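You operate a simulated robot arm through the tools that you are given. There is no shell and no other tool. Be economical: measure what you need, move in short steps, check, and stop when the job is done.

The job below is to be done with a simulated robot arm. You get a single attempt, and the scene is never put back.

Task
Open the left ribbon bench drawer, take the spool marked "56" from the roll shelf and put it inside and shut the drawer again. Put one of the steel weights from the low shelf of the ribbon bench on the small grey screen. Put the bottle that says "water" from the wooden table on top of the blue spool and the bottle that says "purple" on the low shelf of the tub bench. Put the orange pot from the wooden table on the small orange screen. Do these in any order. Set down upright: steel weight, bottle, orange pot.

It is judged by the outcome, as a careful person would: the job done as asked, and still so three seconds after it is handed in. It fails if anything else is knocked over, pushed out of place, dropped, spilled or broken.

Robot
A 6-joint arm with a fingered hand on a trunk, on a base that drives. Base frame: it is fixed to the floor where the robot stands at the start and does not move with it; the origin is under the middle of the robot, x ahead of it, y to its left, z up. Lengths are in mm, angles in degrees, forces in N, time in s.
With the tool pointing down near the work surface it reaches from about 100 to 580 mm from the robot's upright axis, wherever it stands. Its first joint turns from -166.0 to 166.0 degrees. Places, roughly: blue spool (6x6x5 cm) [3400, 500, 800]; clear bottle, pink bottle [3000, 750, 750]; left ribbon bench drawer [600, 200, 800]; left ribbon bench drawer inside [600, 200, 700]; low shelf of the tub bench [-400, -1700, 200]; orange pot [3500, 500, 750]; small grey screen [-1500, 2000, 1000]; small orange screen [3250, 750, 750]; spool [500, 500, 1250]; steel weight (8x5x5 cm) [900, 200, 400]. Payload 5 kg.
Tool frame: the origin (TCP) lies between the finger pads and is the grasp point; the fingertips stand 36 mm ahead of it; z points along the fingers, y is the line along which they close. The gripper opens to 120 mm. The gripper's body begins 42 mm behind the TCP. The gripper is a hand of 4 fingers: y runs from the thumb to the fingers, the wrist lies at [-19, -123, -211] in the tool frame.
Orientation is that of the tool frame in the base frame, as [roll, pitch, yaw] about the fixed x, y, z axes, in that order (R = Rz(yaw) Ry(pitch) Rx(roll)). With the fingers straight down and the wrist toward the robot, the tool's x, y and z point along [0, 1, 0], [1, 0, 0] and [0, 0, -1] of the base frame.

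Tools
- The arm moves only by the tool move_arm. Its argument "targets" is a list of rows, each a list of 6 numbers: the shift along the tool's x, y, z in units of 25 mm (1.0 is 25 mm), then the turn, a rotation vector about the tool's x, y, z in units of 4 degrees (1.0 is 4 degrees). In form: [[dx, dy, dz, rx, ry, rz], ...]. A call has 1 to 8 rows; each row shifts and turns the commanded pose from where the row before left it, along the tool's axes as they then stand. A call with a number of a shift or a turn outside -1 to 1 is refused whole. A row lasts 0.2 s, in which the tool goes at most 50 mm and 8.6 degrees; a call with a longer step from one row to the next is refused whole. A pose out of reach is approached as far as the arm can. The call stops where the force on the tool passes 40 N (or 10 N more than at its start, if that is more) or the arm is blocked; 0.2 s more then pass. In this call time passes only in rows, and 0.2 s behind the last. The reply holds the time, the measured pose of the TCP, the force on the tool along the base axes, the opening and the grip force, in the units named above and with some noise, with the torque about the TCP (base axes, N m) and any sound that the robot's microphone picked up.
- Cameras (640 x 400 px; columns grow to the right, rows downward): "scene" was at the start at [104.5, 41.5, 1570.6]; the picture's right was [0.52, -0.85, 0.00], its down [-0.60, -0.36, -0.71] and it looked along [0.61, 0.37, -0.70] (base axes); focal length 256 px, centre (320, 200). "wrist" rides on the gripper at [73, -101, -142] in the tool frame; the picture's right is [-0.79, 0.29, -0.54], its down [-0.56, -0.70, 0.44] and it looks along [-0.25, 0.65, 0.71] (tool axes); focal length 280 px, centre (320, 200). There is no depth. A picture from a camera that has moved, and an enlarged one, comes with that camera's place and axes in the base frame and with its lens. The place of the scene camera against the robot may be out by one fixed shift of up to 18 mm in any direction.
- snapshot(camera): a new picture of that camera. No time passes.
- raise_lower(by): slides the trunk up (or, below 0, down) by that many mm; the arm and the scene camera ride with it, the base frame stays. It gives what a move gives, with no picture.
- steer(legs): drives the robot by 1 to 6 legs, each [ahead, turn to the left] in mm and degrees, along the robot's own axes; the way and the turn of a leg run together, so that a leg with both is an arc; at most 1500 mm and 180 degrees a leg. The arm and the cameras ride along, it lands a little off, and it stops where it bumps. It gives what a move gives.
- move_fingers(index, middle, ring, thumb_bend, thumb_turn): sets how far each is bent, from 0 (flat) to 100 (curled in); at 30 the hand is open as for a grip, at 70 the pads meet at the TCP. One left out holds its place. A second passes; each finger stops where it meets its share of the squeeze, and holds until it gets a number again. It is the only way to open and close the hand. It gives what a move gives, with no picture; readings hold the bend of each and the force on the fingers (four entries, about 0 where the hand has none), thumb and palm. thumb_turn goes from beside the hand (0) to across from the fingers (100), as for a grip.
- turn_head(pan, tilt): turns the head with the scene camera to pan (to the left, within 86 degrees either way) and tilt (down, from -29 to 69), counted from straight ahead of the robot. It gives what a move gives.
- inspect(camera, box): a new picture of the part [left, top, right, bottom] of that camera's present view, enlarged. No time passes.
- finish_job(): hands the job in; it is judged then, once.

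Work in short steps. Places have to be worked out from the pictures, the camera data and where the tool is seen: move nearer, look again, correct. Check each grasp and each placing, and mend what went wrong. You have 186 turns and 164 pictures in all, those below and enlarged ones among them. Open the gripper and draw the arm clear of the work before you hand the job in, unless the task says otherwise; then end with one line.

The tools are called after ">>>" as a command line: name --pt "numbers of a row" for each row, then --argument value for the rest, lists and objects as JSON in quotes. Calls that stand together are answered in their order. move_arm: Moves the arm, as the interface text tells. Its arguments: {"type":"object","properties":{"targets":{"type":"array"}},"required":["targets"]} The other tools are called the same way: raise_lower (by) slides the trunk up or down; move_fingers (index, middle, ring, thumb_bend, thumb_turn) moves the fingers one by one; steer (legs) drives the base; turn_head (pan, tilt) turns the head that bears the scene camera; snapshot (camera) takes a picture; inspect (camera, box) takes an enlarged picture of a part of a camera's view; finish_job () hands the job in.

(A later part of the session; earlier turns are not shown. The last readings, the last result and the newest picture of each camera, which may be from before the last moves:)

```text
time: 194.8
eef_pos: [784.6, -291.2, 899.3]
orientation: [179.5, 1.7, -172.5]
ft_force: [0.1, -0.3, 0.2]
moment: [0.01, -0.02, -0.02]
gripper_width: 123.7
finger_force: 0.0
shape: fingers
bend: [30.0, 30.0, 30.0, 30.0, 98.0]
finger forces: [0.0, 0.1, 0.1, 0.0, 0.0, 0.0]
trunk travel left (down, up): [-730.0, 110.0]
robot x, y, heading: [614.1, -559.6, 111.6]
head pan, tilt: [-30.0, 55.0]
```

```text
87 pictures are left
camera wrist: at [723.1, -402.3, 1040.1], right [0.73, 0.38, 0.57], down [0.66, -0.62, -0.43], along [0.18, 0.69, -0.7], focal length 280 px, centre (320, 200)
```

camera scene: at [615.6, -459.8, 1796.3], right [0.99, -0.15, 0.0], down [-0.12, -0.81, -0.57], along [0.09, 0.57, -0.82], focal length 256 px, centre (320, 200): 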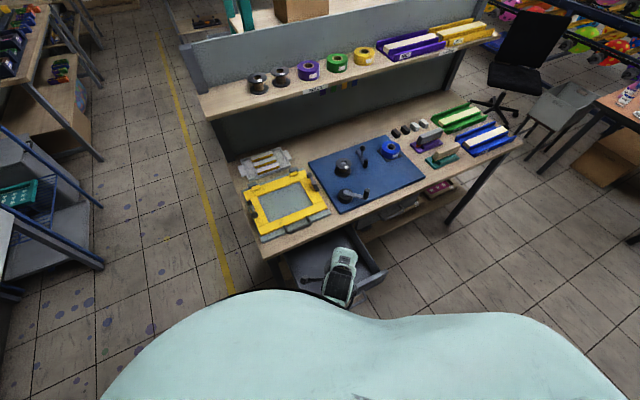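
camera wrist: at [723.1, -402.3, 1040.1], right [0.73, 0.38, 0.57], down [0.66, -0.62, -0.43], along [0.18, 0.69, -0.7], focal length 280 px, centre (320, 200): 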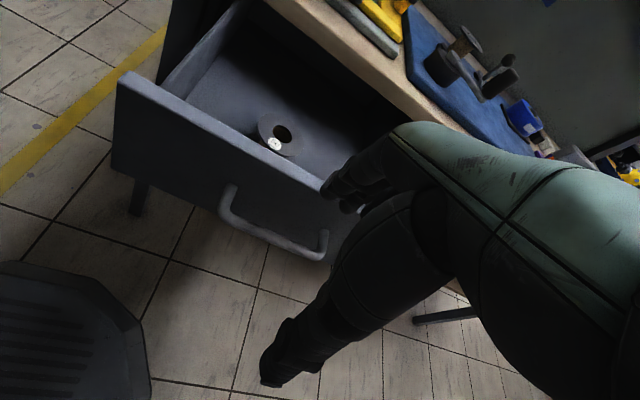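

I curl the fingers into a fist, lower to panel height and push the drawer inward.

>>> move_fingers --index 75 --middle 75 --ring 75 --thumb_bend 60

>>> raise_lower --by -68

>>> move_arm --pt "1 0.5 0 0 0 0" --pt "0.6 0.8 0 0 0 0" --pt "0.15 1 0 0 0 0" --pt "0.15 1 0 0 0 0" --pt "0.15 1 0 0 0 0" --pt "0.15 1 0 0 0 0" --pt "0.15 1 0 0 0 0" --pt "0.15 1 0 0 0 0"

>>> snapshot --camera "wrist"

```text
time: 195.8
eef_pos: [784.9, -290.2, 899.9]
orientation: [179.5, 1.6, -172.5]
ft_force: [-0.1, 0.4, 0.3]
moment: [0.01, 0.01, 0.01]
gripper_width: 9.6
finger_force: 0.1
shape: fingers
bend: [75.0, 75.0, 75.0, 60.0, 98.0]
finger forces: [0.0, 0.1, 0.0, 0.0, 0.0, 0.1]
trunk travel left (down, up): [-730.0, 110.0]
robot x, y, heading: [610.0, -561.6, 111.4]
head pan, tilt: [-30.0, 55.0]
```

```text
time: 196.8
eef_pos: [784.6, -290.0, 831.5]
orientation: [179.6, 1.6, -172.5]
ft_force: [-1.1, 0.1, 0.1]
moment: [0.02, -0.04, 0.0]
gripper_width: 9.3
finger_force: 0.1
shape: fingers
bend: [75.0, 75.0, 75.0, 60.0, 98.0]
finger forces: [0.0, 0.0, 0.0, 0.0, 0.0, 0.0]
trunk travel left (down, up): [-662.0, 178.0]
robot x, y, heading: [610.4, -558.0, 111.4]
head pan, tilt: [-30.0, 55.0]
```

```text
time: 198.6
eef_pos: [697.9, -117.7, 830.4]
orientation: [179.5, 1.6, -172.7]
ft_force: [0.4, -0.1, 0.1]
moment: [0.03, -0.04, -0.04]
gripper_width: 9.4
finger_force: 0.1
shape: fingers
bend: [75.0, 75.0, 75.0, 60.0, 98.0]
finger forces: [0.0, 0.1, 0.0, 0.0, 0.0, 0.0]
trunk travel left (down, up): [-662.0, 178.0]
robot x, y, heading: [616.2, -554.8, 111.5]
head pan, tilt: [-30.0, 55.0]
```

```text
86 pictures are left
camera wrist: at [635.8, -228.4, 970.7], right [0.73, 0.38, 0.57], down [0.66, -0.62, -0.43], along [0.18, 0.69, -0.7], focal length 280 px, centre (320, 200)
```

wrist: 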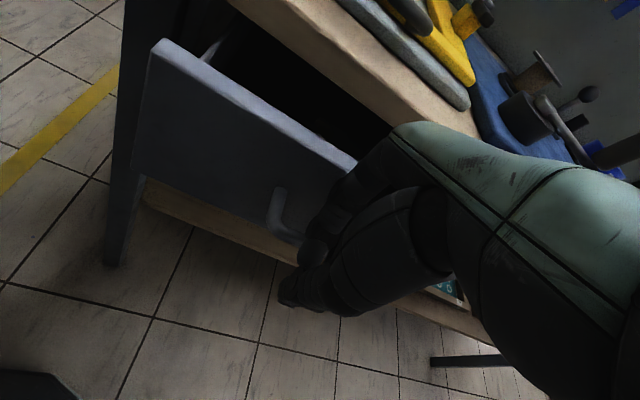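

The drawer is closing. Push on until it stops.

>>> move_arm --pt "0.15 1 0 0 0 0" --pt "0.15 1 0 0 0 0" --pt "0.15 0.8 0 0 0 0" --pt "0.1 0.6 0 0 0 0" --pt "0.1 0.5 0 0 0 0" --pt "0.1 0.5 0 0 0 0" --pt "0.1 0.5 0 0 0 0" --pt "0.1 0.5 0 0 0 0"

>>> snapshot --camera "wrist"

```text
time: 199.9
eef_pos: [674.4, -30.2, 827.8]
orientation: [-179.7, 1.6, -173.1]
ft_force: [8.9, -41.2, 14.9]
moment: [2.86, 0.42, -0.6]
gripper_width: 9.3
finger_force: 20.8
shape: fingers
bend: [75.0, 75.0, 75.0, 60.0, 98.0]
finger forces: [0.1, 42.1, 0.0, 0.1, 0.0, 0.1]
trunk travel left (down, up): [-662.0, 178.0]
robot x, y, heading: [607.2, -558.6, 110.9]
head pan, tilt: [-30.0, 55.0]
stopped in row 6: the force on the tool passed its limit at 48 N (the readings are from after the stop); the commanded pose is now the measured one
```

```text
85 pictures are left
camera wrist: at [610.6, -139.0, 970.5], right [0.73, 0.38, 0.56], down [0.65, -0.63, -0.42], along [0.19, 0.68, -0.71], focal length 280 px, centre (320, 200)
```

wrist: 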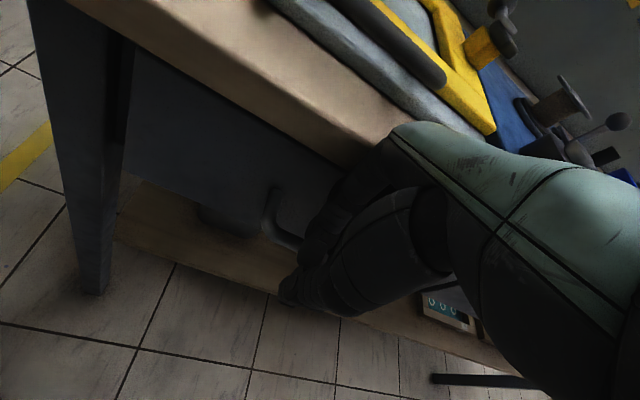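

It looks shut. I back the hand away and check.

>>> move_arm --pt "0 -1 0 0 0 0" --pt "0 -1 0 0 0 0" --pt "0 -1 0 0 0 0" --pt "0 -1 0 0 0 0" --pt "0 -1 0 0 0 0" --pt "0 -1 0 0 0 0"

>>> inspect --camera "wrist" --box '[60, 0, 420, 300]'

```text
time: 201.3
eef_pos: [690.5, -174.5, 828.0]
orientation: [-179.8, 1.6, -172.9]
ft_force: [0.4, 0.0, -0.5]
moment: [0.0, 0.0, 0.01]
gripper_width: 9.3
finger_force: 0.1
shape: fingers
bend: [75.0, 75.0, 75.0, 60.0, 98.0]
finger forces: [0.1, 0.1, 0.0, 0.1, 0.0, 0.0]
trunk travel left (down, up): [-662.0, 178.0]
robot x, y, heading: [612.0, -562.4, 111.4]
head pan, tilt: [-30.0, 55.0]
```

```text
1.33 times, centred on (240, 150) of wrist
camera zoom: at [626.4, -283.9, 969.3], right [0.73, 0.38, 0.56], down [0.66, -0.63, -0.42], along [0.19, 0.68, -0.71], focal length 374 px, centre (427, 267)
```

zoom: 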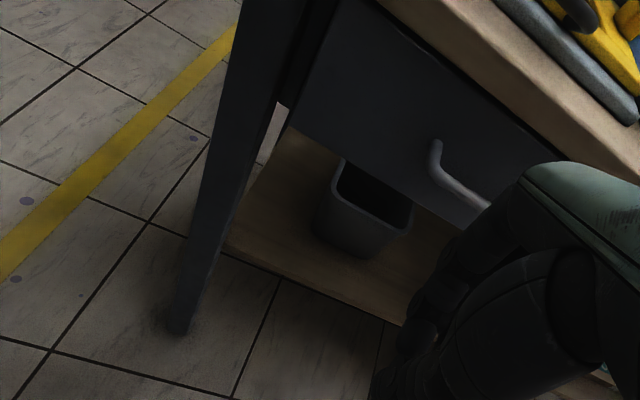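

The drawer is shut. Next the steel weight: I move the robot in front of the weights on the low shelf.

>>> steer --legs '[[0, -89], [477, 0], [0, 114]]'

>>> raise_lower --by -200

>>> turn_head --pan -35 --tilt 50

>>> snapshot --camera "scene"

>>> snapshot --camera "wrist"

```text
time: 214.5
eef_pos: [970.1, 20.1, 826.5]
orientation: [-179.7, 1.6, -148.2]
ft_force: [0.2, 1.0, -0.3]
moment: [0.02, 0.05, -0.01]
gripper_width: 9.3
finger_force: 0.0
shape: fingers
bend: [75.0, 75.0, 75.0, 60.0, 98.0]
finger forces: [0.1, 0.0, 0.1, 0.0, 0.0, 0.1]
trunk travel left (down, up): [-662.0, 178.0]
robot x, y, heading: [1062.1, -359.7, 135.9]
head pan, tilt: [-30.0, 55.0]
```

```text
time: 216.6
eef_pos: [969.9, 20.2, 627.4]
orientation: [-179.6, 1.6, -148.2]
ft_force: [0.0, 0.8, 0.4]
moment: [0.0, 0.02, -0.04]
gripper_width: 9.4
finger_force: 0.0
shape: fingers
bend: [75.0, 75.0, 75.0, 60.0, 98.0]
finger forces: [0.0, 0.0, 0.1, 0.1, 0.0, 0.1]
trunk travel left (down, up): [-462.0, 378.0]
robot x, y, heading: [1062.6, -364.6, 136.2]
head pan, tilt: [-30.0, 55.0]
```

```text
time: 217.3
eef_pos: [970.2, 21.6, 627.1]
orientation: [-179.7, 1.7, -148.2]
ft_force: [-0.4, -1.0, -0.2]
moment: [0.01, -0.04, 0.0]
gripper_width: 9.8
finger_force: 0.0
shape: fingers
bend: [75.0, 75.0, 75.0, 60.0, 98.0]
finger forces: [0.0, 0.0, 0.0, 0.0, 0.0, 0.0]
trunk travel left (down, up): [-462.0, 378.0]
robot x, y, heading: [1060.0, -363.5, 136.0]
head pan, tilt: [-35.0, 50.0]
```

```text
83 pictures are left
camera scene: at [1027.8, -266.1, 1424.8], right [0.98, 0.19, 0.0], down [0.15, -0.75, -0.64], along [-0.12, 0.63, -0.77], focal length 256 px, centre (320, 200)
```

scene: 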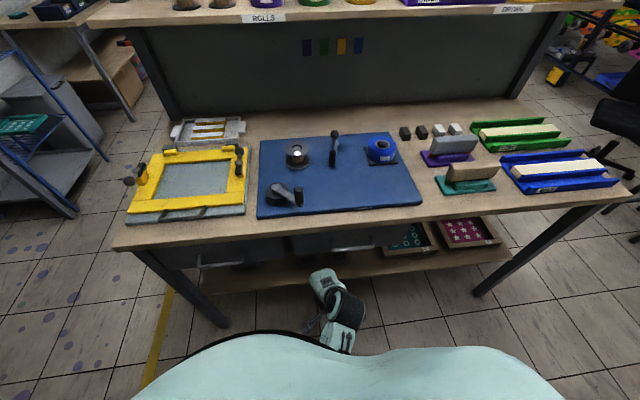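

```text
82 pictures are left
camera wrist: at [958.4, -104.9, 769.0], right [0.5, 0.66, 0.56], down [0.86, -0.3, -0.42], along [-0.11, 0.69, -0.71], focal length 280 px, centre (320, 200)
```

wrist: 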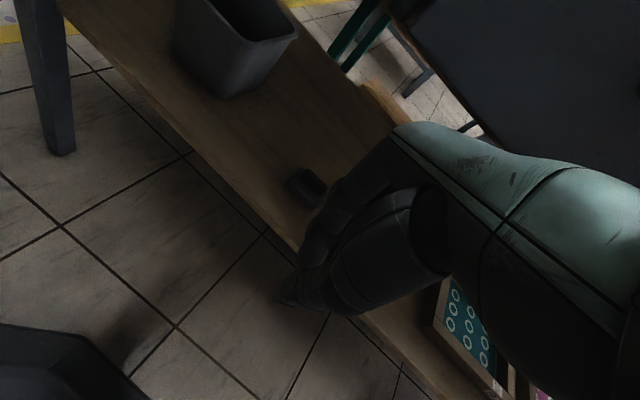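

I zoom in on the nearer weight.

>>> inspect --camera "wrist" --box '[260, 140, 360, 230]'

```text
4.44 times, centred on (310, 185) of wrist
camera zoom: at [958.4, -104.9, 769.0], right [0.5, 0.66, 0.56], down [0.86, -0.3, -0.42], along [-0.11, 0.69, -0.71], focal length 1246 px, centre (364, 267)
```

zoom: 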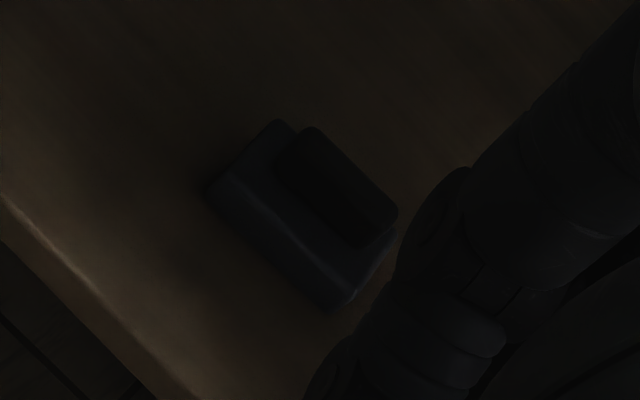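

It has a narrower grip block on top, long side along the shelf. I lower, tilt the hand 24° inward and square it to the shelf.

>>> raise_lower --by -110

>>> move_arm --pt "0 0 0 -1 0 0.67" --pt "0 0 0 -1 0 0.67" --pt "0 0 0 -1 0 0.67" --pt "0 0 0 -1 0 0.67" --pt "0 0 0 -1 0 0.67" --pt "0 0 0 -1 0 0.67"

>>> move_fingers --index 40 --middle 40 --ring 40 --thumb_bend 40

>>> snapshot --camera "wrist"

```text
time: 218.7
eef_pos: [970.4, 21.6, 517.0]
orientation: [-179.7, 1.6, -148.1]
ft_force: [-1.0, 0.4, -0.1]
moment: [-0.02, -0.01, 0.0]
gripper_width: 9.3
finger_force: 0.1
shape: fingers
bend: [75.0, 75.0, 75.0, 60.0, 98.0]
finger forces: [0.0, 0.0, 0.1, 0.1, 0.0, 0.0]
trunk travel left (down, up): [-352.0, 488.0]
robot x, y, heading: [1058.6, -361.8, 136.2]
head pan, tilt: [-35.0, 50.0]
```

```text
time: 220.1
eef_pos: [969.5, 20.8, 516.7]
orientation: [156.1, -1.6, -163.9]
ft_force: [0.6, -0.2, -0.5]
moment: [-0.04, 0.0, 0.01]
gripper_width: 9.4
finger_force: 0.1
shape: fingers
bend: [75.0, 75.0, 75.0, 60.0, 98.0]
finger forces: [0.1, 0.1, 0.0, 0.1, 0.1, 0.0]
trunk travel left (down, up): [-352.0, 488.0]
robot x, y, heading: [1058.2, -361.2, 136.3]
head pan, tilt: [-35.0, 50.0]
```

```text
time: 221.1
eef_pos: [968.9, 20.0, 516.3]
orientation: [156.2, -1.7, -163.7]
ft_force: [1.1, -0.3, -0.7]
moment: [0.0, -0.01, 0.01]
gripper_width: 93.6
finger_force: 0.1
shape: fingers
bend: [40.0, 40.0, 40.0, 40.0, 98.0]
finger forces: [0.1, 0.0, 0.1, 0.1, 0.0, 0.0]
trunk travel left (down, up): [-352.0, 488.0]
robot x, y, heading: [1058.6, -361.7, 136.2]
head pan, tilt: [-35.0, 50.0]
```

```text
80 pictures are left
camera wrist: at [944.7, -143.0, 609.3], right [0.76, 0.27, 0.59], down [0.65, -0.29, -0.7], along [-0.02, 0.92, -0.4], focal length 280 px, centre (320, 200)
```

wrist: 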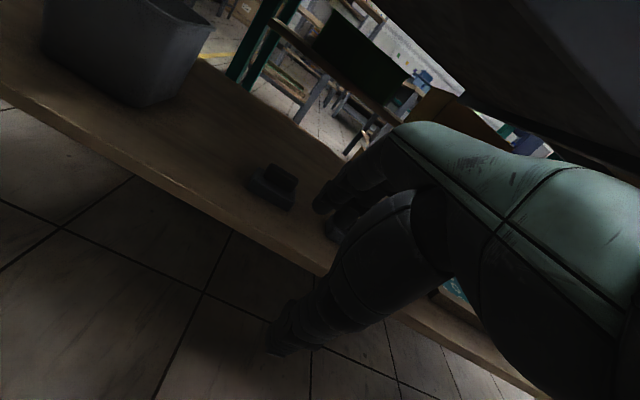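

Triangulated: the grip block's top centre is at about (871,238,429). I move in above it along a slanted path.

>>> move_arm --pt "0.16 0.94 0.66 0 0 0" --pt "0.16 0.94 0.66 0 0 0" --pt "0.16 0.94 0.66 0 0 0" --pt "0.16 0.94 0.66 0 0 0" --pt "0.16 0.94 0.66 0 0 0" --pt "0.16 0.94 0.66 0 0 0"

>>> snapshot --camera "wrist"

```text
time: 222.5
eef_pos: [900.0, 178.2, 482.0]
orientation: [156.2, -1.9, -163.8]
ft_force: [0.6, 0.9, 0.0]
moment: [-0.02, 0.03, 0.01]
gripper_width: 94.5
finger_force: 0.0
shape: fingers
bend: [40.0, 40.0, 40.0, 40.0, 98.0]
finger forces: [0.0, 0.0, 0.0, 0.0, 0.1, 0.1]
trunk travel left (down, up): [-352.0, 488.0]
robot x, y, heading: [1060.5, -364.4, 136.1]
head pan, tilt: [-35.0, 50.0]
```

```text
79 pictures are left
camera wrist: at [875.5, 14.9, 575.5], right [0.76, 0.27, 0.59], down [0.65, -0.29, -0.7], along [-0.02, 0.92, -0.4], focal length 280 px, centre (320, 200)
```

wrist: 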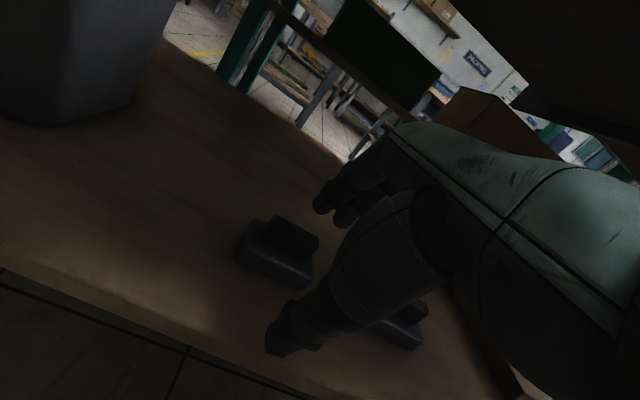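

The weight is now close: centre agrees at about (871,243). Two more steps in, then check.

>>> move_arm --pt "0.2 0.98 0.7 0 0 0" --pt "0.2 0.98 0.7 0 0 0"

>>> inspect --camera "wrist" --box '[220, 170, 420, 370]'

```text
time: 223.1
eef_pos: [873.5, 230.0, 471.5]
orientation: [156.2, -1.6, -163.8]
ft_force: [0.1, 0.0, -0.2]
moment: [0.01, 0.02, -0.03]
gripper_width: 94.3
finger_force: 0.0
shape: fingers
bend: [40.0, 40.0, 40.0, 40.0, 98.0]
finger forces: [0.1, 0.1, 0.1, 0.0, 0.0, 0.0]
trunk travel left (down, up): [-352.0, 488.0]
robot x, y, heading: [1060.0, -362.0, 136.0]
head pan, tilt: [-35.0, 50.0]
```

```text
2.00 times, centred on (320, 270) of wrist
camera zoom: at [848.0, 66.2, 564.2], right [0.76, 0.27, 0.59], down [0.65, -0.29, -0.7], along [-0.02, 0.92, -0.4], focal length 561 px, centre (320, 60)
```

zoom: 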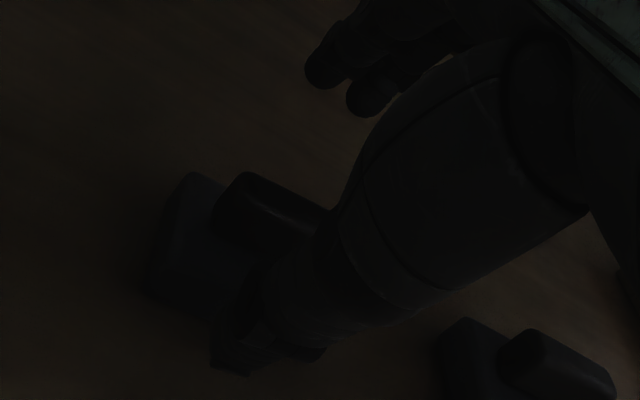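

Alignment is as computed. Lower onto the grip block and close.

>>> move_arm --pt "0 -0.23 0.53 0 0 0" --pt "0 -0.23 0.53 0 0 0"

>>> move_fingers --index 70 --middle 70 --ring 70 --thumb_bend 70

>>> inspect --camera "wrist" --box '[220, 170, 420, 370]'

```text
time: 223.7
eef_pos: [870.6, 237.1, 461.6]
orientation: [154.6, -1.9, -164.0]
ft_force: [1.2, -4.4, 18.0]
moment: [-1.2, -0.18, 0.08]
gripper_width: 97.6
finger_force: 9.3
shape: fingers
bend: [40.0, 40.0, 40.0, 38.0, 97.0]
finger forces: [0.1, 0.0, 0.0, 0.0, 18.2, 0.0]
trunk travel left (down, up): [-352.0, 488.0]
robot x, y, heading: [1057.8, -361.5, 136.1]
head pan, tilt: [-35.0, 50.0]
stopped in row 2: the force on the tool passed its limit at 51 N (the readings are from after the stop); the commanded pose is now the measured one
```

```text
time: 224.7
eef_pos: [871.4, 234.4, 456.0]
orientation: [155.0, -1.8, -164.0]
ft_force: [1.4, 0.2, -0.6]
moment: [-0.11, -0.07, 0.05]
gripper_width: 33.2
finger_force: 11.2
shape: fingers
bend: [64.0, 66.0, 70.0, 60.0, 97.0]
finger forces: [6.4, 4.6, 0.1, 0.0, 11.1, 0.1]
trunk travel left (down, up): [-352.0, 488.0]
robot x, y, heading: [1060.7, -360.8, 135.9]
head pan, tilt: [-35.0, 50.0]
```

```text
2.00 times, centred on (320, 270) of wrist
camera zoom: at [846.6, 69.4, 546.2], right [0.77, 0.26, 0.59], down [0.64, -0.28, -0.71], along [-0.02, 0.92, -0.38], focal length 561 px, centre (320, 60)
```

zoom: 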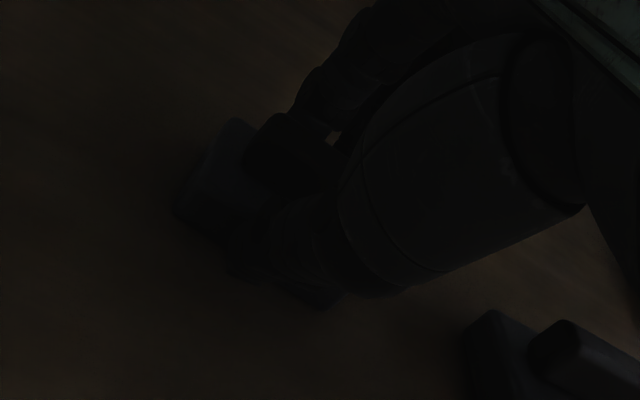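

The hand holds the grip block (33 mm). I tighten a little and lift to test.

>>> move_fingers --index 78 --middle 78 --ring 78 --thumb_bend 75

>>> raise_lower --by 40

>>> snapshot --camera "wrist"

```text
time: 225.7
eef_pos: [871.0, 234.7, 458.9]
orientation: [154.9, -1.8, -164.0]
ft_force: [0.0, 1.8, 6.1]
moment: [-0.09, 0.04, 0.1]
gripper_width: 30.9
finger_force: 24.8
shape: fingers
bend: [73.0, 73.0, 78.0, 59.0, 95.0]
finger forces: [17.3, 11.6, 0.1, 0.0, 20.5, 0.0]
trunk travel left (down, up): [-352.0, 488.0]
robot x, y, heading: [1060.6, -358.5, 136.0]
head pan, tilt: [-35.0, 50.0]
```

```text
time: 226.5
eef_pos: [870.8, 235.0, 495.0]
orientation: [155.1, -1.8, -164.0]
ft_force: [-0.2, 0.0, -4.9]
moment: [-0.05, 0.0, -0.01]
gripper_width: 31.0
finger_force: 23.4
shape: fingers
bend: [73.0, 73.0, 78.0, 58.0, 95.0]
finger forces: [17.7, 8.5, 0.0, 0.0, 20.6, 0.0]
trunk travel left (down, up): [-392.0, 448.0]
robot x, y, heading: [1058.2, -361.4, 136.2]
head pan, tilt: [-35.0, 50.0]
```

```text
76 pictures are left
camera wrist: at [846.5, 69.6, 586.2], right [0.77, 0.26, 0.59], down [0.64, -0.28, -0.71], along [-0.02, 0.92, -0.38], focal length 280 px, centre (320, 200)
```

wrist: 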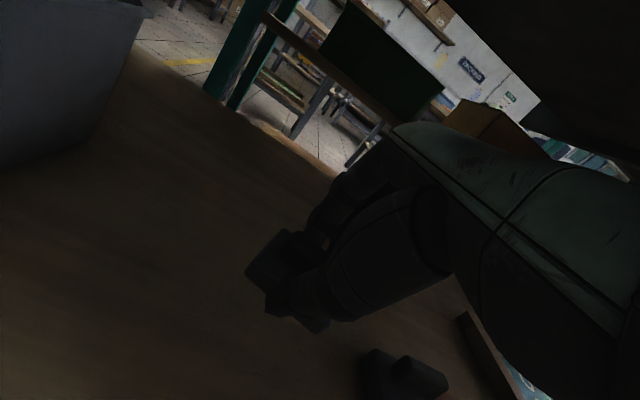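

The weight is lifted (about 0.5 kg). I draw it straight out from under the bench.

>>> move_arm --pt "0 -0.94 -0.42 0 0 0" --pt "0 -0.94 -0.42 0 0 0" --pt "0 -0.94 -0.42 0 0 0" --pt "0 -0.94 -0.42 0 0 0" --pt "0 -0.94 -0.42 0 0 0" --pt "0 -0.94 -0.42 0 0 0" --pt "0 -0.94 -0.42 0 0 0" --pt "0 -0.94 -0.42 0 0 0"

>>> steer --legs '[[-120, 0]]'

>>> raise_lower --by 200

>>> snapshot --camera "wrist"

```text
time: 228.5
eef_pos: [929.4, 127.9, 548.0]
orientation: [147.3, 0.9, -164.0]
ft_force: [0.1, 0.1, -5.1]
moment: [-0.02, 0.02, -0.02]
gripper_width: 30.9
finger_force: 23.0
shape: fingers
bend: [73.0, 73.0, 78.0, 58.0, 95.0]
finger forces: [17.3, 7.7, 0.1, 0.1, 20.6, 0.1]
trunk travel left (down, up): [-392.0, 448.0]
robot x, y, heading: [1060.4, -359.8, 136.1]
head pan, tilt: [-35.0, 50.0]
stopped in row 8: the arm was blocked; the commanded pose is now the measured one
```

```text
time: 229.8
eef_pos: [1017.2, 41.3, 544.7]
orientation: [147.5, 0.9, -164.1]
ft_force: [-0.4, -0.6, -4.3]
moment: [-0.05, 0.01, 0.0]
gripper_width: 30.9
finger_force: 22.4
shape: fingers
bend: [73.0, 73.0, 78.0, 58.0, 95.0]
finger forces: [17.2, 7.6, 0.1, 0.0, 20.7, 0.0]
trunk travel left (down, up): [-392.0, 448.0]
robot x, y, heading: [1144.3, -451.9, 136.1]
head pan, tilt: [-35.0, 50.0]
```

```text
time: 231.9
eef_pos: [1016.3, 39.0, 747.1]
orientation: [147.4, 1.0, -164.0]
ft_force: [-0.1, 0.1, -5.1]
moment: [-0.06, -0.01, -0.01]
gripper_width: 30.7
finger_force: 21.1
shape: fingers
bend: [73.0, 74.0, 78.0, 58.0, 94.0]
finger forces: [14.0, 7.4, 0.0, 0.0, 20.4, 0.1]
trunk travel left (down, up): [-592.0, 248.0]
robot x, y, heading: [1146.2, -447.4, 136.0]
head pan, tilt: [-35.0, 50.0]
```

```text
75 pictures are left
camera wrist: at [990.4, -135.8, 812.3], right [0.76, 0.17, 0.62], down [0.65, -0.18, -0.74], along [-0.01, 0.97, -0.25], focal length 280 px, centre (320, 200)
```

wrist: 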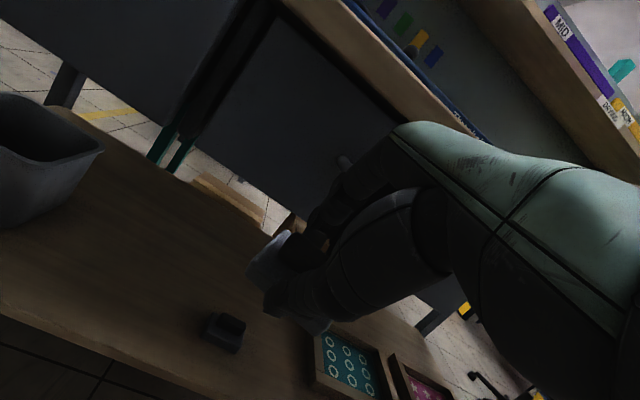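

Back off a bit more, then travel round the left end of the bench toward the far-left bench.

>>> steer --legs '[[-130, 0], [0, 42], [1180, 0], [0, -70], [810, 0]]'

>>> turn_head --pan 0 --tilt 25

>>> snapshot --camera "scene"

```text
time: 249.7
eef_pos: [-35.6, 763.6, 747.0]
orientation: [147.4, 0.9, 166.1]
ft_force: [0.1, 0.3, -4.6]
moment: [-0.02, 0.02, 0.03]
gripper_width: 30.0
finger_force: 19.6
shape: fingers
bend: [73.0, 74.0, 78.0, 58.0, 94.0]
finger forces: [12.8, 7.2, 0.0, 0.1, 19.2, 0.0]
trunk travel left (down, up): [-592.0, 248.0]
robot x, y, heading: [-165.3, 275.4, 106.3]
head pan, tilt: [-35.0, 50.0]
```

```text
time: 250.7
eef_pos: [-35.1, 764.2, 748.6]
orientation: [147.3, 0.9, 166.1]
ft_force: [0.3, 0.8, -4.6]
moment: [-0.06, 0.04, 0.01]
gripper_width: 30.1
finger_force: 19.2
shape: fingers
bend: [73.0, 74.0, 78.0, 58.0, 94.0]
finger forces: [12.9, 7.2, 0.0, 0.1, 19.2, 0.0]
trunk travel left (down, up): [-592.0, 248.0]
robot x, y, heading: [-166.5, 277.0, 106.4]
head pan, tilt: [0.0, 25.0]
```

```text
74 pictures are left
camera scene: at [-195.8, 401.7, 1591.5], right [0.96, 0.28, 0.0], down [0.12, -0.41, -0.9], along [-0.25, 0.87, -0.43], focal length 256 px, centre (320, 200)
```

scene: 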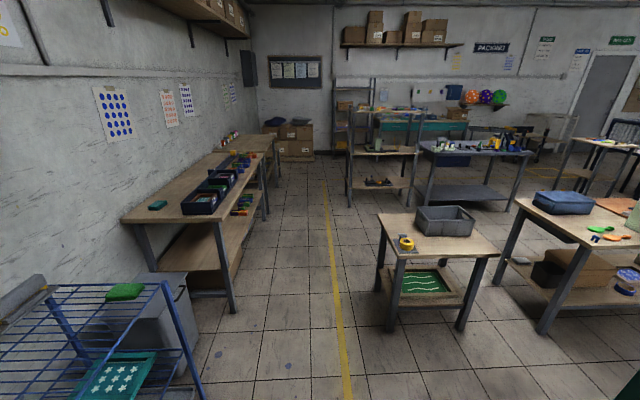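

I zoom in on the far-left bench where the small grey screen should be.

>>> inspect --camera "scene" --box '[120, 120, 290, 226]'

>>> inspect --camera "scene" --box '[0, 260, 160, 400]'

```text
3.76 times, centred on (205, 173) of scene
camera zoom: at [-195.8, 401.7, 1591.5], right [0.96, 0.28, 0.0], down [0.12, -0.41, -0.9], along [-0.25, 0.87, -0.43], focal length 965 px, centre (753, 302)
```

zoom: 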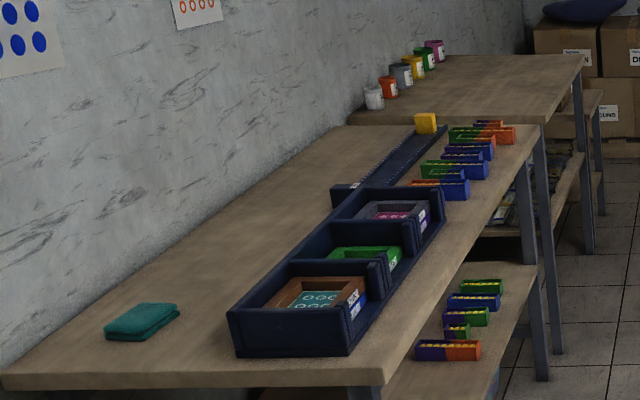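

```text
2.86 times, centred on (80, 330) of scene
camera zoom: at [-195.8, 401.7, 1591.5], right [0.96, 0.28, 0.0], down [0.12, -0.41, -0.9], along [-0.25, 0.87, -0.43], focal length 732 px, centre (1006, -171)
```

zoom: 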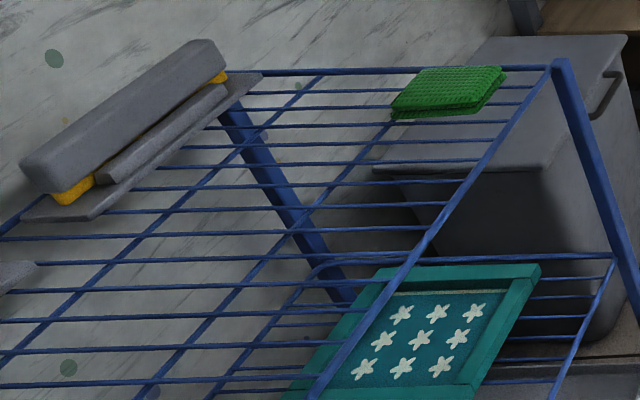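

The grey-framed small screen lies in the third compartment of the blue holder on the left bench. I drive alongside that bench.

>>> steer --legs '[[0, 7], [1019, 0], [1019, 0]]'

>>> raise_lower --by 248

>>> move_arm --pt "0 -0.35 -0.9 0.8 0 0" --pt "0 -0.35 -0.9 0.8 0 0" --pt "0 -0.3 -0.9 0.7 0 0" --pt "0 -0.3 -0.9 0 0 0"

>>> turn_head --pan 80 --tilt 45

>>> snapshot --camera "scene"

```text
time: 262.6
eef_pos: [-901.7, 2659.5, 747.5]
orientation: [147.3, 1.0, 173.2]
ft_force: [0.9, -0.2, -4.2]
moment: [-0.05, 0.02, 0.05]
gripper_width: 30.3
finger_force: 19.1
shape: fingers
bend: [73.0, 74.0, 78.0, 58.0, 94.0]
finger forces: [12.5, 7.1, 0.0, 0.0, 18.5, 0.0]
trunk travel left (down, up): [-592.0, 248.0]
robot x, y, heading: [-970.1, 2160.9, 113.3]
head pan, tilt: [0.0, 25.0]
```

```text
time: 265.1
eef_pos: [-899.9, 2657.6, 996.5]
orientation: [147.1, 0.8, 173.1]
ft_force: [-0.3, 0.9, -4.7]
moment: [-0.05, -0.02, -0.05]
gripper_width: 15.7
finger_force: 12.9
shape: fingers
bend: [74.0, 75.0, 78.0, 64.0, 95.0]
finger forces: [6.8, 3.9, 0.0, 0.0, 15.3, 0.0]
trunk travel left (down, up): [-840.0, 0.0]
robot x, y, heading: [-967.7, 2158.7, 113.5]
head pan, tilt: [0.0, 25.0]
```

```text
time: 266.3
eef_pos: [-884.2, 2630.0, 1099.4]
orientation: [150.9, 3.0, 172.8]
ft_force: [-0.7, 0.5, -4.5]
moment: [-0.05, 0.02, 0.03]
gripper_width: 15.6
finger_force: 12.8
shape: fingers
bend: [74.0, 75.0, 78.0, 64.0, 95.0]
finger forces: [6.8, 3.7, 0.0, 0.1, 14.9, 0.0]
trunk travel left (down, up): [-840.0, 0.0]
robot x, y, heading: [-971.3, 2158.7, 113.2]
head pan, tilt: [0.0, 25.0]
stopped in row 4: the arm was blocked; the commanded pose is now the measured one
```

```text
time: 267.9
eef_pos: [-884.8, 2630.2, 1101.8]
orientation: [150.8, 2.9, 173.1]
ft_force: [0.6, 0.1, -4.7]
moment: [-0.02, 0.0, 0.01]
gripper_width: 15.1
finger_force: 13.0
shape: fingers
bend: [74.0, 75.0, 78.0, 64.0, 95.0]
finger forces: [6.7, 3.8, 0.0, 0.1, 15.0, 0.0]
trunk travel left (down, up): [-840.0, 0.0]
robot x, y, heading: [-966.5, 2161.5, 113.2]
head pan, tilt: [80.0, 45.0]
```

```text
71 pictures are left
camera scene: at [-1055.6, 2168.9, 1809.9], right [-0.23, 0.97, 0.0], down [0.69, 0.16, -0.71], along [-0.69, -0.16, -0.71], focal length 256 px, centre (320, 200)
```

scene: 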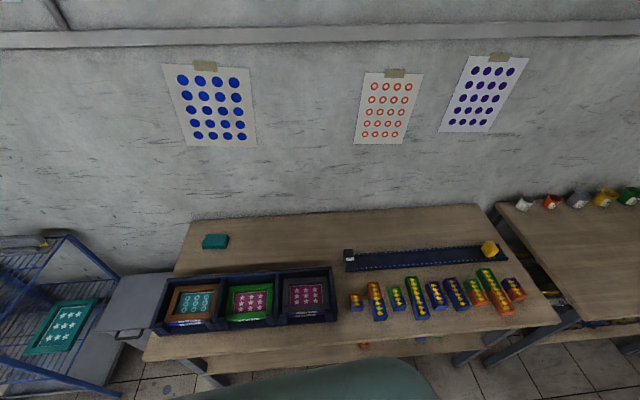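

The grip width dropped to 15 mm while the weight is still carried; I check it with the wrist camera and zoom on the screen.

>>> inspect --camera "wrist" --box '[200, 160, 400, 360]'

>>> inspect --camera "scene" --box '[140, 260, 350, 350]'

```text
2.00 times, centred on (300, 260) of wrist
camera zoom: at [-980.1, 2482.5, 1173.3], right [0.75, -0.11, 0.65], down [0.54, -0.46, -0.7], along [0.38, 0.88, -0.29], focal length 561 px, centre (360, 80)
```

zoom: 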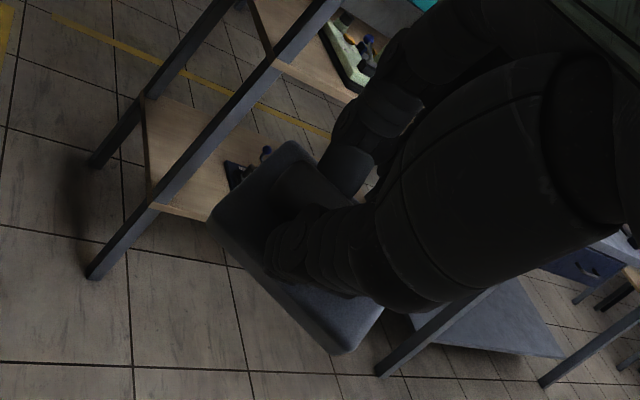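

```text
3.05 times, centred on (245, 305) of scene
camera zoom: at [-1055.6, 2168.9, 1809.9], right [-0.23, 0.97, 0.0], down [0.69, 0.16, -0.71], along [-0.69, -0.16, -0.71], focal length 781 px, centre (549, -120)
```

zoom: 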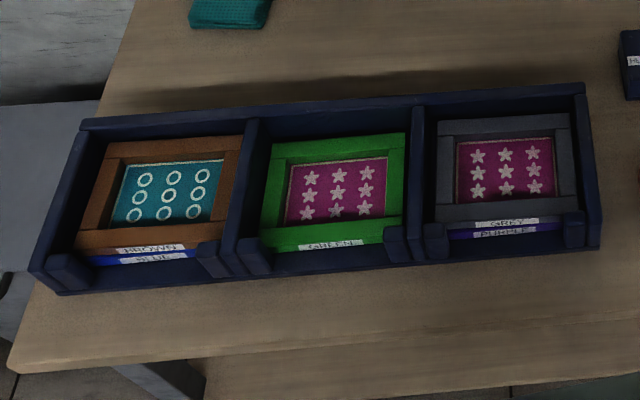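

The grey screen lies on top in the right compartment, centre about (-1464,2020,880). The weight still hangs well; I turn slowly to bring it over the screen.

>>> steer --legs '[[0, 115.5]]'

>>> turn_head --pan -32 --tilt 50

>>> snapshot --camera "scene"

>>> snapshot --camera "wrist"

```text
time: 273.9
eef_pos: [-1430.3, 2041.0, 1099.9]
orientation: [150.6, 3.1, -72.5]
ft_force: [1.2, -0.3, -4.2]
moment: [0.0, -0.03, -0.02]
gripper_width: 15.5
finger_force: 11.5
shape: fingers
bend: [74.0, 75.0, 78.0, 64.0, 95.0]
finger forces: [6.7, 3.1, 0.0, 0.0, 13.1, 0.1]
trunk travel left (down, up): [-840.0, 0.0]
robot x, y, heading: [-966.9, 2159.5, -132.2]
head pan, tilt: [80.0, 45.0]
```

```text
time: 275.9
eef_pos: [-1432.0, 2041.8, 1101.8]
orientation: [150.7, 3.0, -72.4]
ft_force: [-0.2, 0.2, -4.5]
moment: [-0.02, -0.03, -0.06]
gripper_width: 15.1
finger_force: 11.3
shape: fingers
bend: [74.0, 75.0, 78.0, 64.0, 95.0]
finger forces: [6.7, 3.3, 0.0, 0.1, 13.2, 0.0]
trunk travel left (down, up): [-840.0, 0.0]
robot x, y, heading: [-967.8, 2160.9, -132.2]
head pan, tilt: [-32.0, 50.0]
```

```text
68 pictures are left
camera scene: at [-1059.5, 2116.0, 1802.8], right [-0.27, 0.96, 0.0], down [0.74, 0.21, -0.64], along [-0.62, -0.17, -0.77], focal length 256 px, centre (320, 200)
```

scene: 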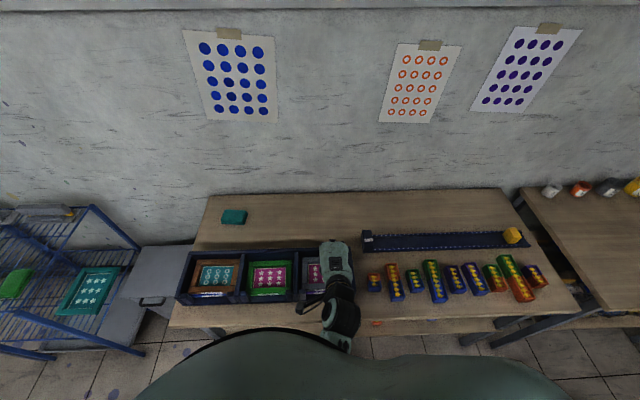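

```text
67 pictures are left
camera wrist: at [-1257.3, 2016.1, 1173.4], right [-0.22, 0.73, 0.65], down [0.2, 0.69, -0.7], along [-0.96, -0.02, -0.29], focal length 280 px, centre (320, 200)
```

wrist: 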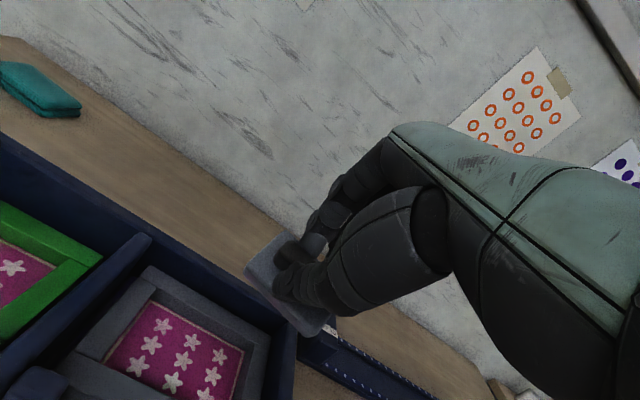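

The wrist view puts the screen centre near (-1472,2012) and the weight at about (-1476,2044): a 32 mm sideways shift is needed. I also level the weight and lower partway.

>>> move_arm --pt "0.65 0.1 0.05 0.5 0 0" --pt "0.65 0.1 0.05 0.5 0 0"

>>> raise_lower --by -85

>>> snapshot --camera "wrist"

>>> inspect --camera "scene" --box '[230, 200, 410, 320]'

```text
time: 276.6
eef_pos: [-1438.4, 2046.2, 1100.9]
orientation: [154.4, 3.0, -77.9]
ft_force: [-0.8, -0.3, -4.6]
moment: [0.02, -0.06, 0.02]
gripper_width: 15.5
finger_force: 11.5
shape: fingers
bend: [74.0, 75.0, 78.0, 64.0, 95.0]
finger forces: [6.8, 3.7, 0.1, 0.1, 13.4, 0.0]
trunk travel left (down, up): [-840.0, 0.0]
robot x, y, heading: [-968.2, 2159.7, -132.2]
head pan, tilt: [-32.0, 50.0]
stopped in row 2: the arm was blocked; the commanded pose is now the measured one
```

```text
time: 277.9
eef_pos: [-1443.3, 2042.1, 1016.0]
orientation: [154.3, 3.2, -77.6]
ft_force: [-0.3, -0.5, -4.6]
moment: [-0.01, -0.03, -0.05]
gripper_width: 15.2
finger_force: 12.2
shape: fingers
bend: [74.0, 75.0, 78.0, 64.0, 95.0]
finger forces: [6.8, 3.8, 0.1, 0.0, 13.5, 0.0]
trunk travel left (down, up): [-755.0, 85.0]
robot x, y, heading: [-969.9, 2157.1, -132.2]
head pan, tilt: [-32.0, 50.0]
```

```text
66 pictures are left
camera wrist: at [-1276.8, 1998.9, 1097.2], right [-0.19, 0.73, 0.66], down [0.3, 0.68, -0.67], along [-0.94, 0.07, -0.35], focal length 280 px, centre (320, 200)
```

wrist: 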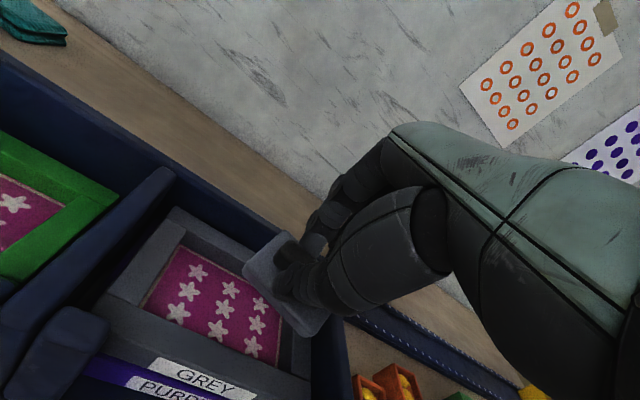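

```text
3.33 times, centred on (320, 260) of scene
camera zoom: at [-1066.6, 2109.3, 1715.9], right [-0.27, 0.96, 0.0], down [0.74, 0.21, -0.64], along [-0.61, -0.17, -0.77], focal length 854 px, centre (320, 0)
```

zoom: 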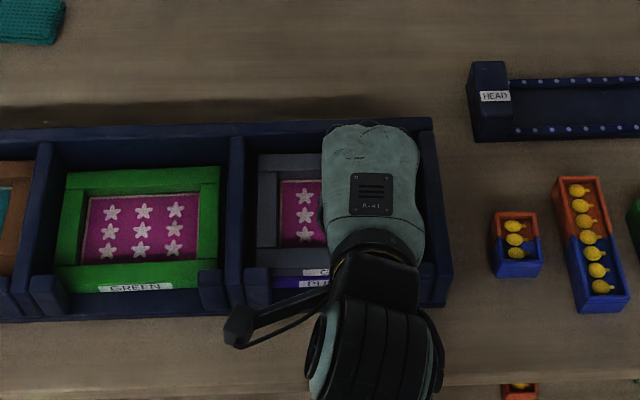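

The arm was near its height limit. Being lower now, I shift sideways 32 mm and lower 40 mm with the arm.

>>> move_arm --pt "0.43 -0.32 0.44 0 0 0" --pt "0.43 -0.32 0.44 0 0 0" --pt "0.43 -0.32 0.44 0 0 0"

>>> snapshot --camera "wrist"

```text
time: 278.9
eef_pos: [-1462.2, 2055.5, 1002.4]
orientation: [150.9, 3.6, -84.2]
ft_force: [0.6, -0.7, -4.7]
moment: [-0.02, -0.08, -0.05]
gripper_width: 15.3
finger_force: 11.9
shape: fingers
bend: [74.0, 75.0, 78.0, 64.0, 95.0]
finger forces: [6.7, 4.1, 0.1, 0.0, 13.4, 0.1]
trunk travel left (down, up): [-755.0, 85.0]
robot x, y, heading: [-970.0, 2159.5, -132.2]
head pan, tilt: [-32.0, 50.0]
stopped in row 3: the arm was blocked; the commanded pose is now the measured one
```

```text
64 pictures are left
camera wrist: at [-1297.4, 1995.3, 1074.3], right [-0.06, 0.75, 0.66], down [0.33, 0.64, -0.69], along [-0.94, 0.18, -0.29], focal length 280 px, centre (320, 200)
```

wrist: 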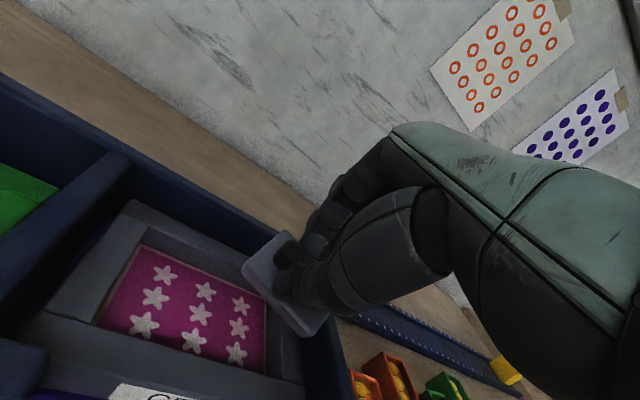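

The arm can't fold closer here, so I reposition with the base: raise slightly, rotate 7.7° left and back 22 mm.

>>> raise_lower --by 35

>>> steer --legs '[[0, 7.7], [-22, 0]]'

>>> snapshot --camera "wrist"

```text
time: 279.6
eef_pos: [-1463.6, 2055.8, 1035.9]
orientation: [150.9, 3.6, -84.1]
ft_force: [0.0, -0.4, -5.0]
moment: [-0.04, -0.07, -0.02]
gripper_width: 15.6
finger_force: 12.4
shape: fingers
bend: [74.0, 75.0, 78.0, 64.0, 95.0]
finger forces: [6.8, 3.9, 0.0, 0.0, 13.2, 0.0]
trunk travel left (down, up): [-790.0, 50.0]
robot x, y, heading: [-970.5, 2160.2, -132.0]
head pan, tilt: [-32.0, 50.0]
```

```text
time: 281.1
eef_pos: [-1432.5, 2009.5, 1033.6]
orientation: [150.9, 3.5, -76.3]
ft_force: [-0.5, 0.0, -4.1]
moment: [0.0, -0.04, 0.03]
gripper_width: 15.4
finger_force: 12.3
shape: fingers
bend: [74.0, 75.0, 78.0, 64.0, 95.0]
finger forces: [6.8, 4.0, 0.0, 0.0, 13.3, 0.0]
trunk travel left (down, up): [-790.0, 50.0]
robot x, y, heading: [-958.6, 2176.9, -124.5]
head pan, tilt: [-32.0, 50.0]
```

```text
63 pictures are left
camera wrist: at [-1261.0, 1971.4, 1106.1], right [-0.17, 0.73, 0.66], down [0.24, 0.68, -0.69], along [-0.96, 0.05, -0.29], focal length 280 px, centre (320, 200)
```

wrist: 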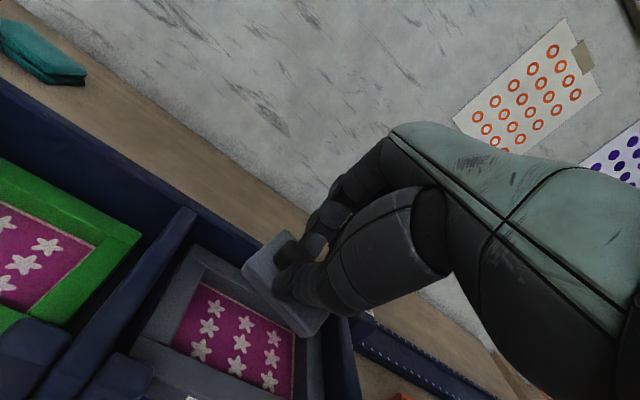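

Now the weight is right above the screen centre. I lower with the trunk in stages.

>>> raise_lower --by -50

>>> inspect --camera "wrist" --box '[140, 180, 400, 400]'

```text
time: 282.1
eef_pos: [-1433.2, 2009.5, 985.0]
orientation: [150.8, 3.5, -76.4]
ft_force: [1.1, -0.4, -4.0]
moment: [0.01, -0.06, -0.01]
gripper_width: 15.2
finger_force: 11.9
shape: fingers
bend: [74.0, 75.0, 78.0, 64.0, 95.0]
finger forces: [7.0, 3.7, 0.0, 0.1, 13.2, 0.0]
trunk travel left (down, up): [-740.0, 100.0]
robot x, y, heading: [-955.5, 2181.3, -124.8]
head pan, tilt: [-32.0, 50.0]
```

```text
1.82 times, centred on (270, 290) of wrist
camera zoom: at [-1261.3, 1971.6, 1056.1], right [-0.16, 0.73, 0.66], down [0.24, 0.68, -0.69], along [-0.96, 0.05, -0.29], focal length 510 px, centre (411, 36)
```

zoom: 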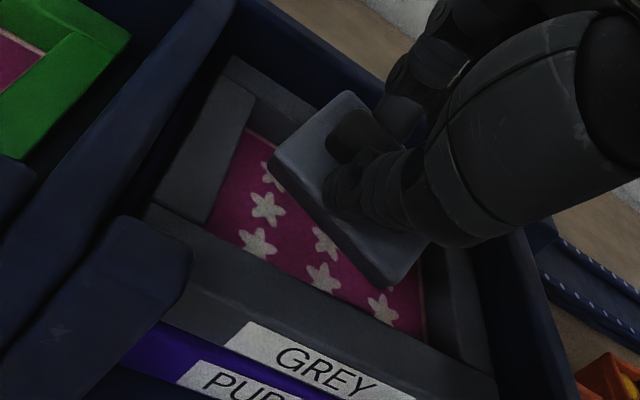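

Weight is over the mesh. Lower further in small steps.

>>> raise_lower --by -14

>>> raise_lower --by -8

>>> inspect --camera "wrist" --box '[140, 180, 400, 400]'

```text
time: 282.7
eef_pos: [-1432.8, 2009.5, 970.4]
orientation: [150.9, 3.6, -76.4]
ft_force: [-0.1, -0.5, -3.6]
moment: [0.03, -0.01, 0.06]
gripper_width: 15.4
finger_force: 11.9
shape: fingers
bend: [74.0, 75.0, 78.0, 64.0, 95.0]
finger forces: [6.8, 4.3, 0.1, 0.0, 12.8, 0.0]
trunk travel left (down, up): [-726.0, 114.0]
robot x, y, heading: [-956.6, 2178.6, -124.5]
head pan, tilt: [-32.0, 50.0]
```

```text
time: 283.2
eef_pos: [-1433.3, 2009.3, 962.8]
orientation: [150.9, 3.5, -76.3]
ft_force: [-0.6, -0.1, -2.3]
moment: [0.03, 0.0, 0.05]
gripper_width: 15.3
finger_force: 11.9
shape: fingers
bend: [74.0, 75.0, 78.0, 64.0, 95.0]
finger forces: [6.4, 5.0, 0.0, 0.0, 12.8, 0.0]
trunk travel left (down, up): [-718.0, 122.0]
robot x, y, heading: [-957.1, 2179.5, -124.4]
head pan, tilt: [-32.0, 50.0]
```

```text
1.82 times, centred on (270, 290) of wrist
camera zoom: at [-1261.2, 1971.5, 1034.2], right [-0.17, 0.73, 0.66], down [0.24, 0.68, -0.69], along [-0.96, 0.05, -0.29], focal length 510 px, centre (411, 36)
```

zoom: 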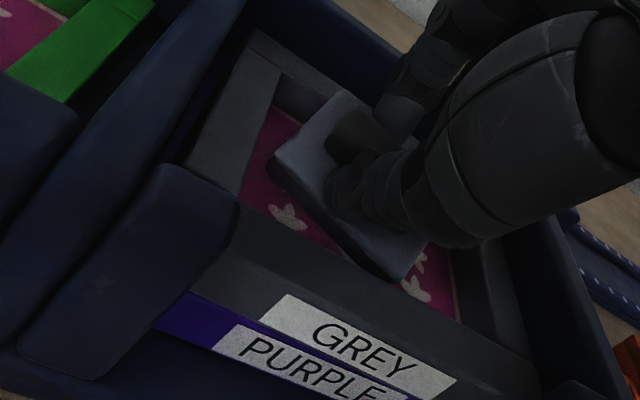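

Contact is beginning (load falling). A few mm more, then release.

>>> raise_lower --by -5

>>> move_fingers --index 55 --middle 55 --ring 55 --thumb_bend 50

>>> inspect --camera "wrist" --box '[140, 180, 400, 400]'

```text
time: 283.8
eef_pos: [-1433.4, 2009.9, 958.8]
orientation: [150.7, 3.6, -76.5]
ft_force: [0.0, 0.2, 6.8]
moment: [0.09, -0.02, 0.06]
gripper_width: 15.0
finger_force: 15.2
shape: fingers
bend: [74.0, 75.0, 78.0, 64.0, 96.0]
finger forces: [7.6, 8.5, 0.0, 0.0, 14.1, 0.0]
trunk travel left (down, up): [-713.0, 127.0]
robot x, y, heading: [-961.4, 2180.3, -124.3]
head pan, tilt: [-32.0, 50.0]
```

```text
time: 284.8
eef_pos: [-1433.3, 2008.5, 957.9]
orientation: [150.8, 3.7, -76.4]
ft_force: [-1.6, -1.0, 6.7]
moment: [-0.07, -0.05, -0.05]
gripper_width: 49.2
finger_force: 3.1
shape: fingers
bend: [55.0, 55.0, 55.0, 54.0, 98.0]
finger forces: [0.1, 0.0, 0.0, 0.0, 6.8, 0.0]
trunk travel left (down, up): [-713.0, 127.0]
robot x, y, heading: [-956.6, 2179.6, -124.3]
head pan, tilt: [-32.0, 50.0]
```

```text
1.82 times, centred on (270, 290) of wrist
camera zoom: at [-1261.1, 1971.4, 1029.7], right [-0.16, 0.73, 0.66], down [0.24, 0.68, -0.69], along [-0.96, 0.05, -0.29], focal length 510 px, centre (411, 36)
```

zoom: 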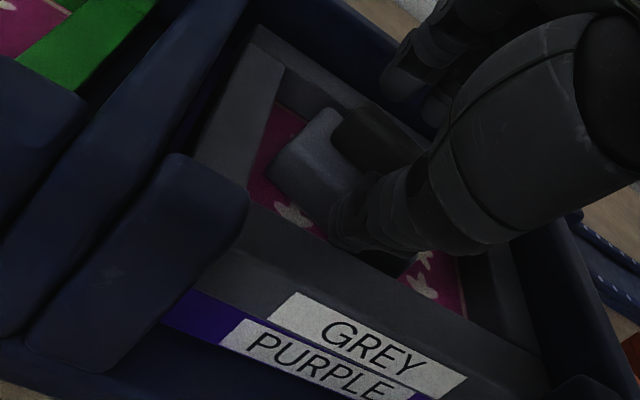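

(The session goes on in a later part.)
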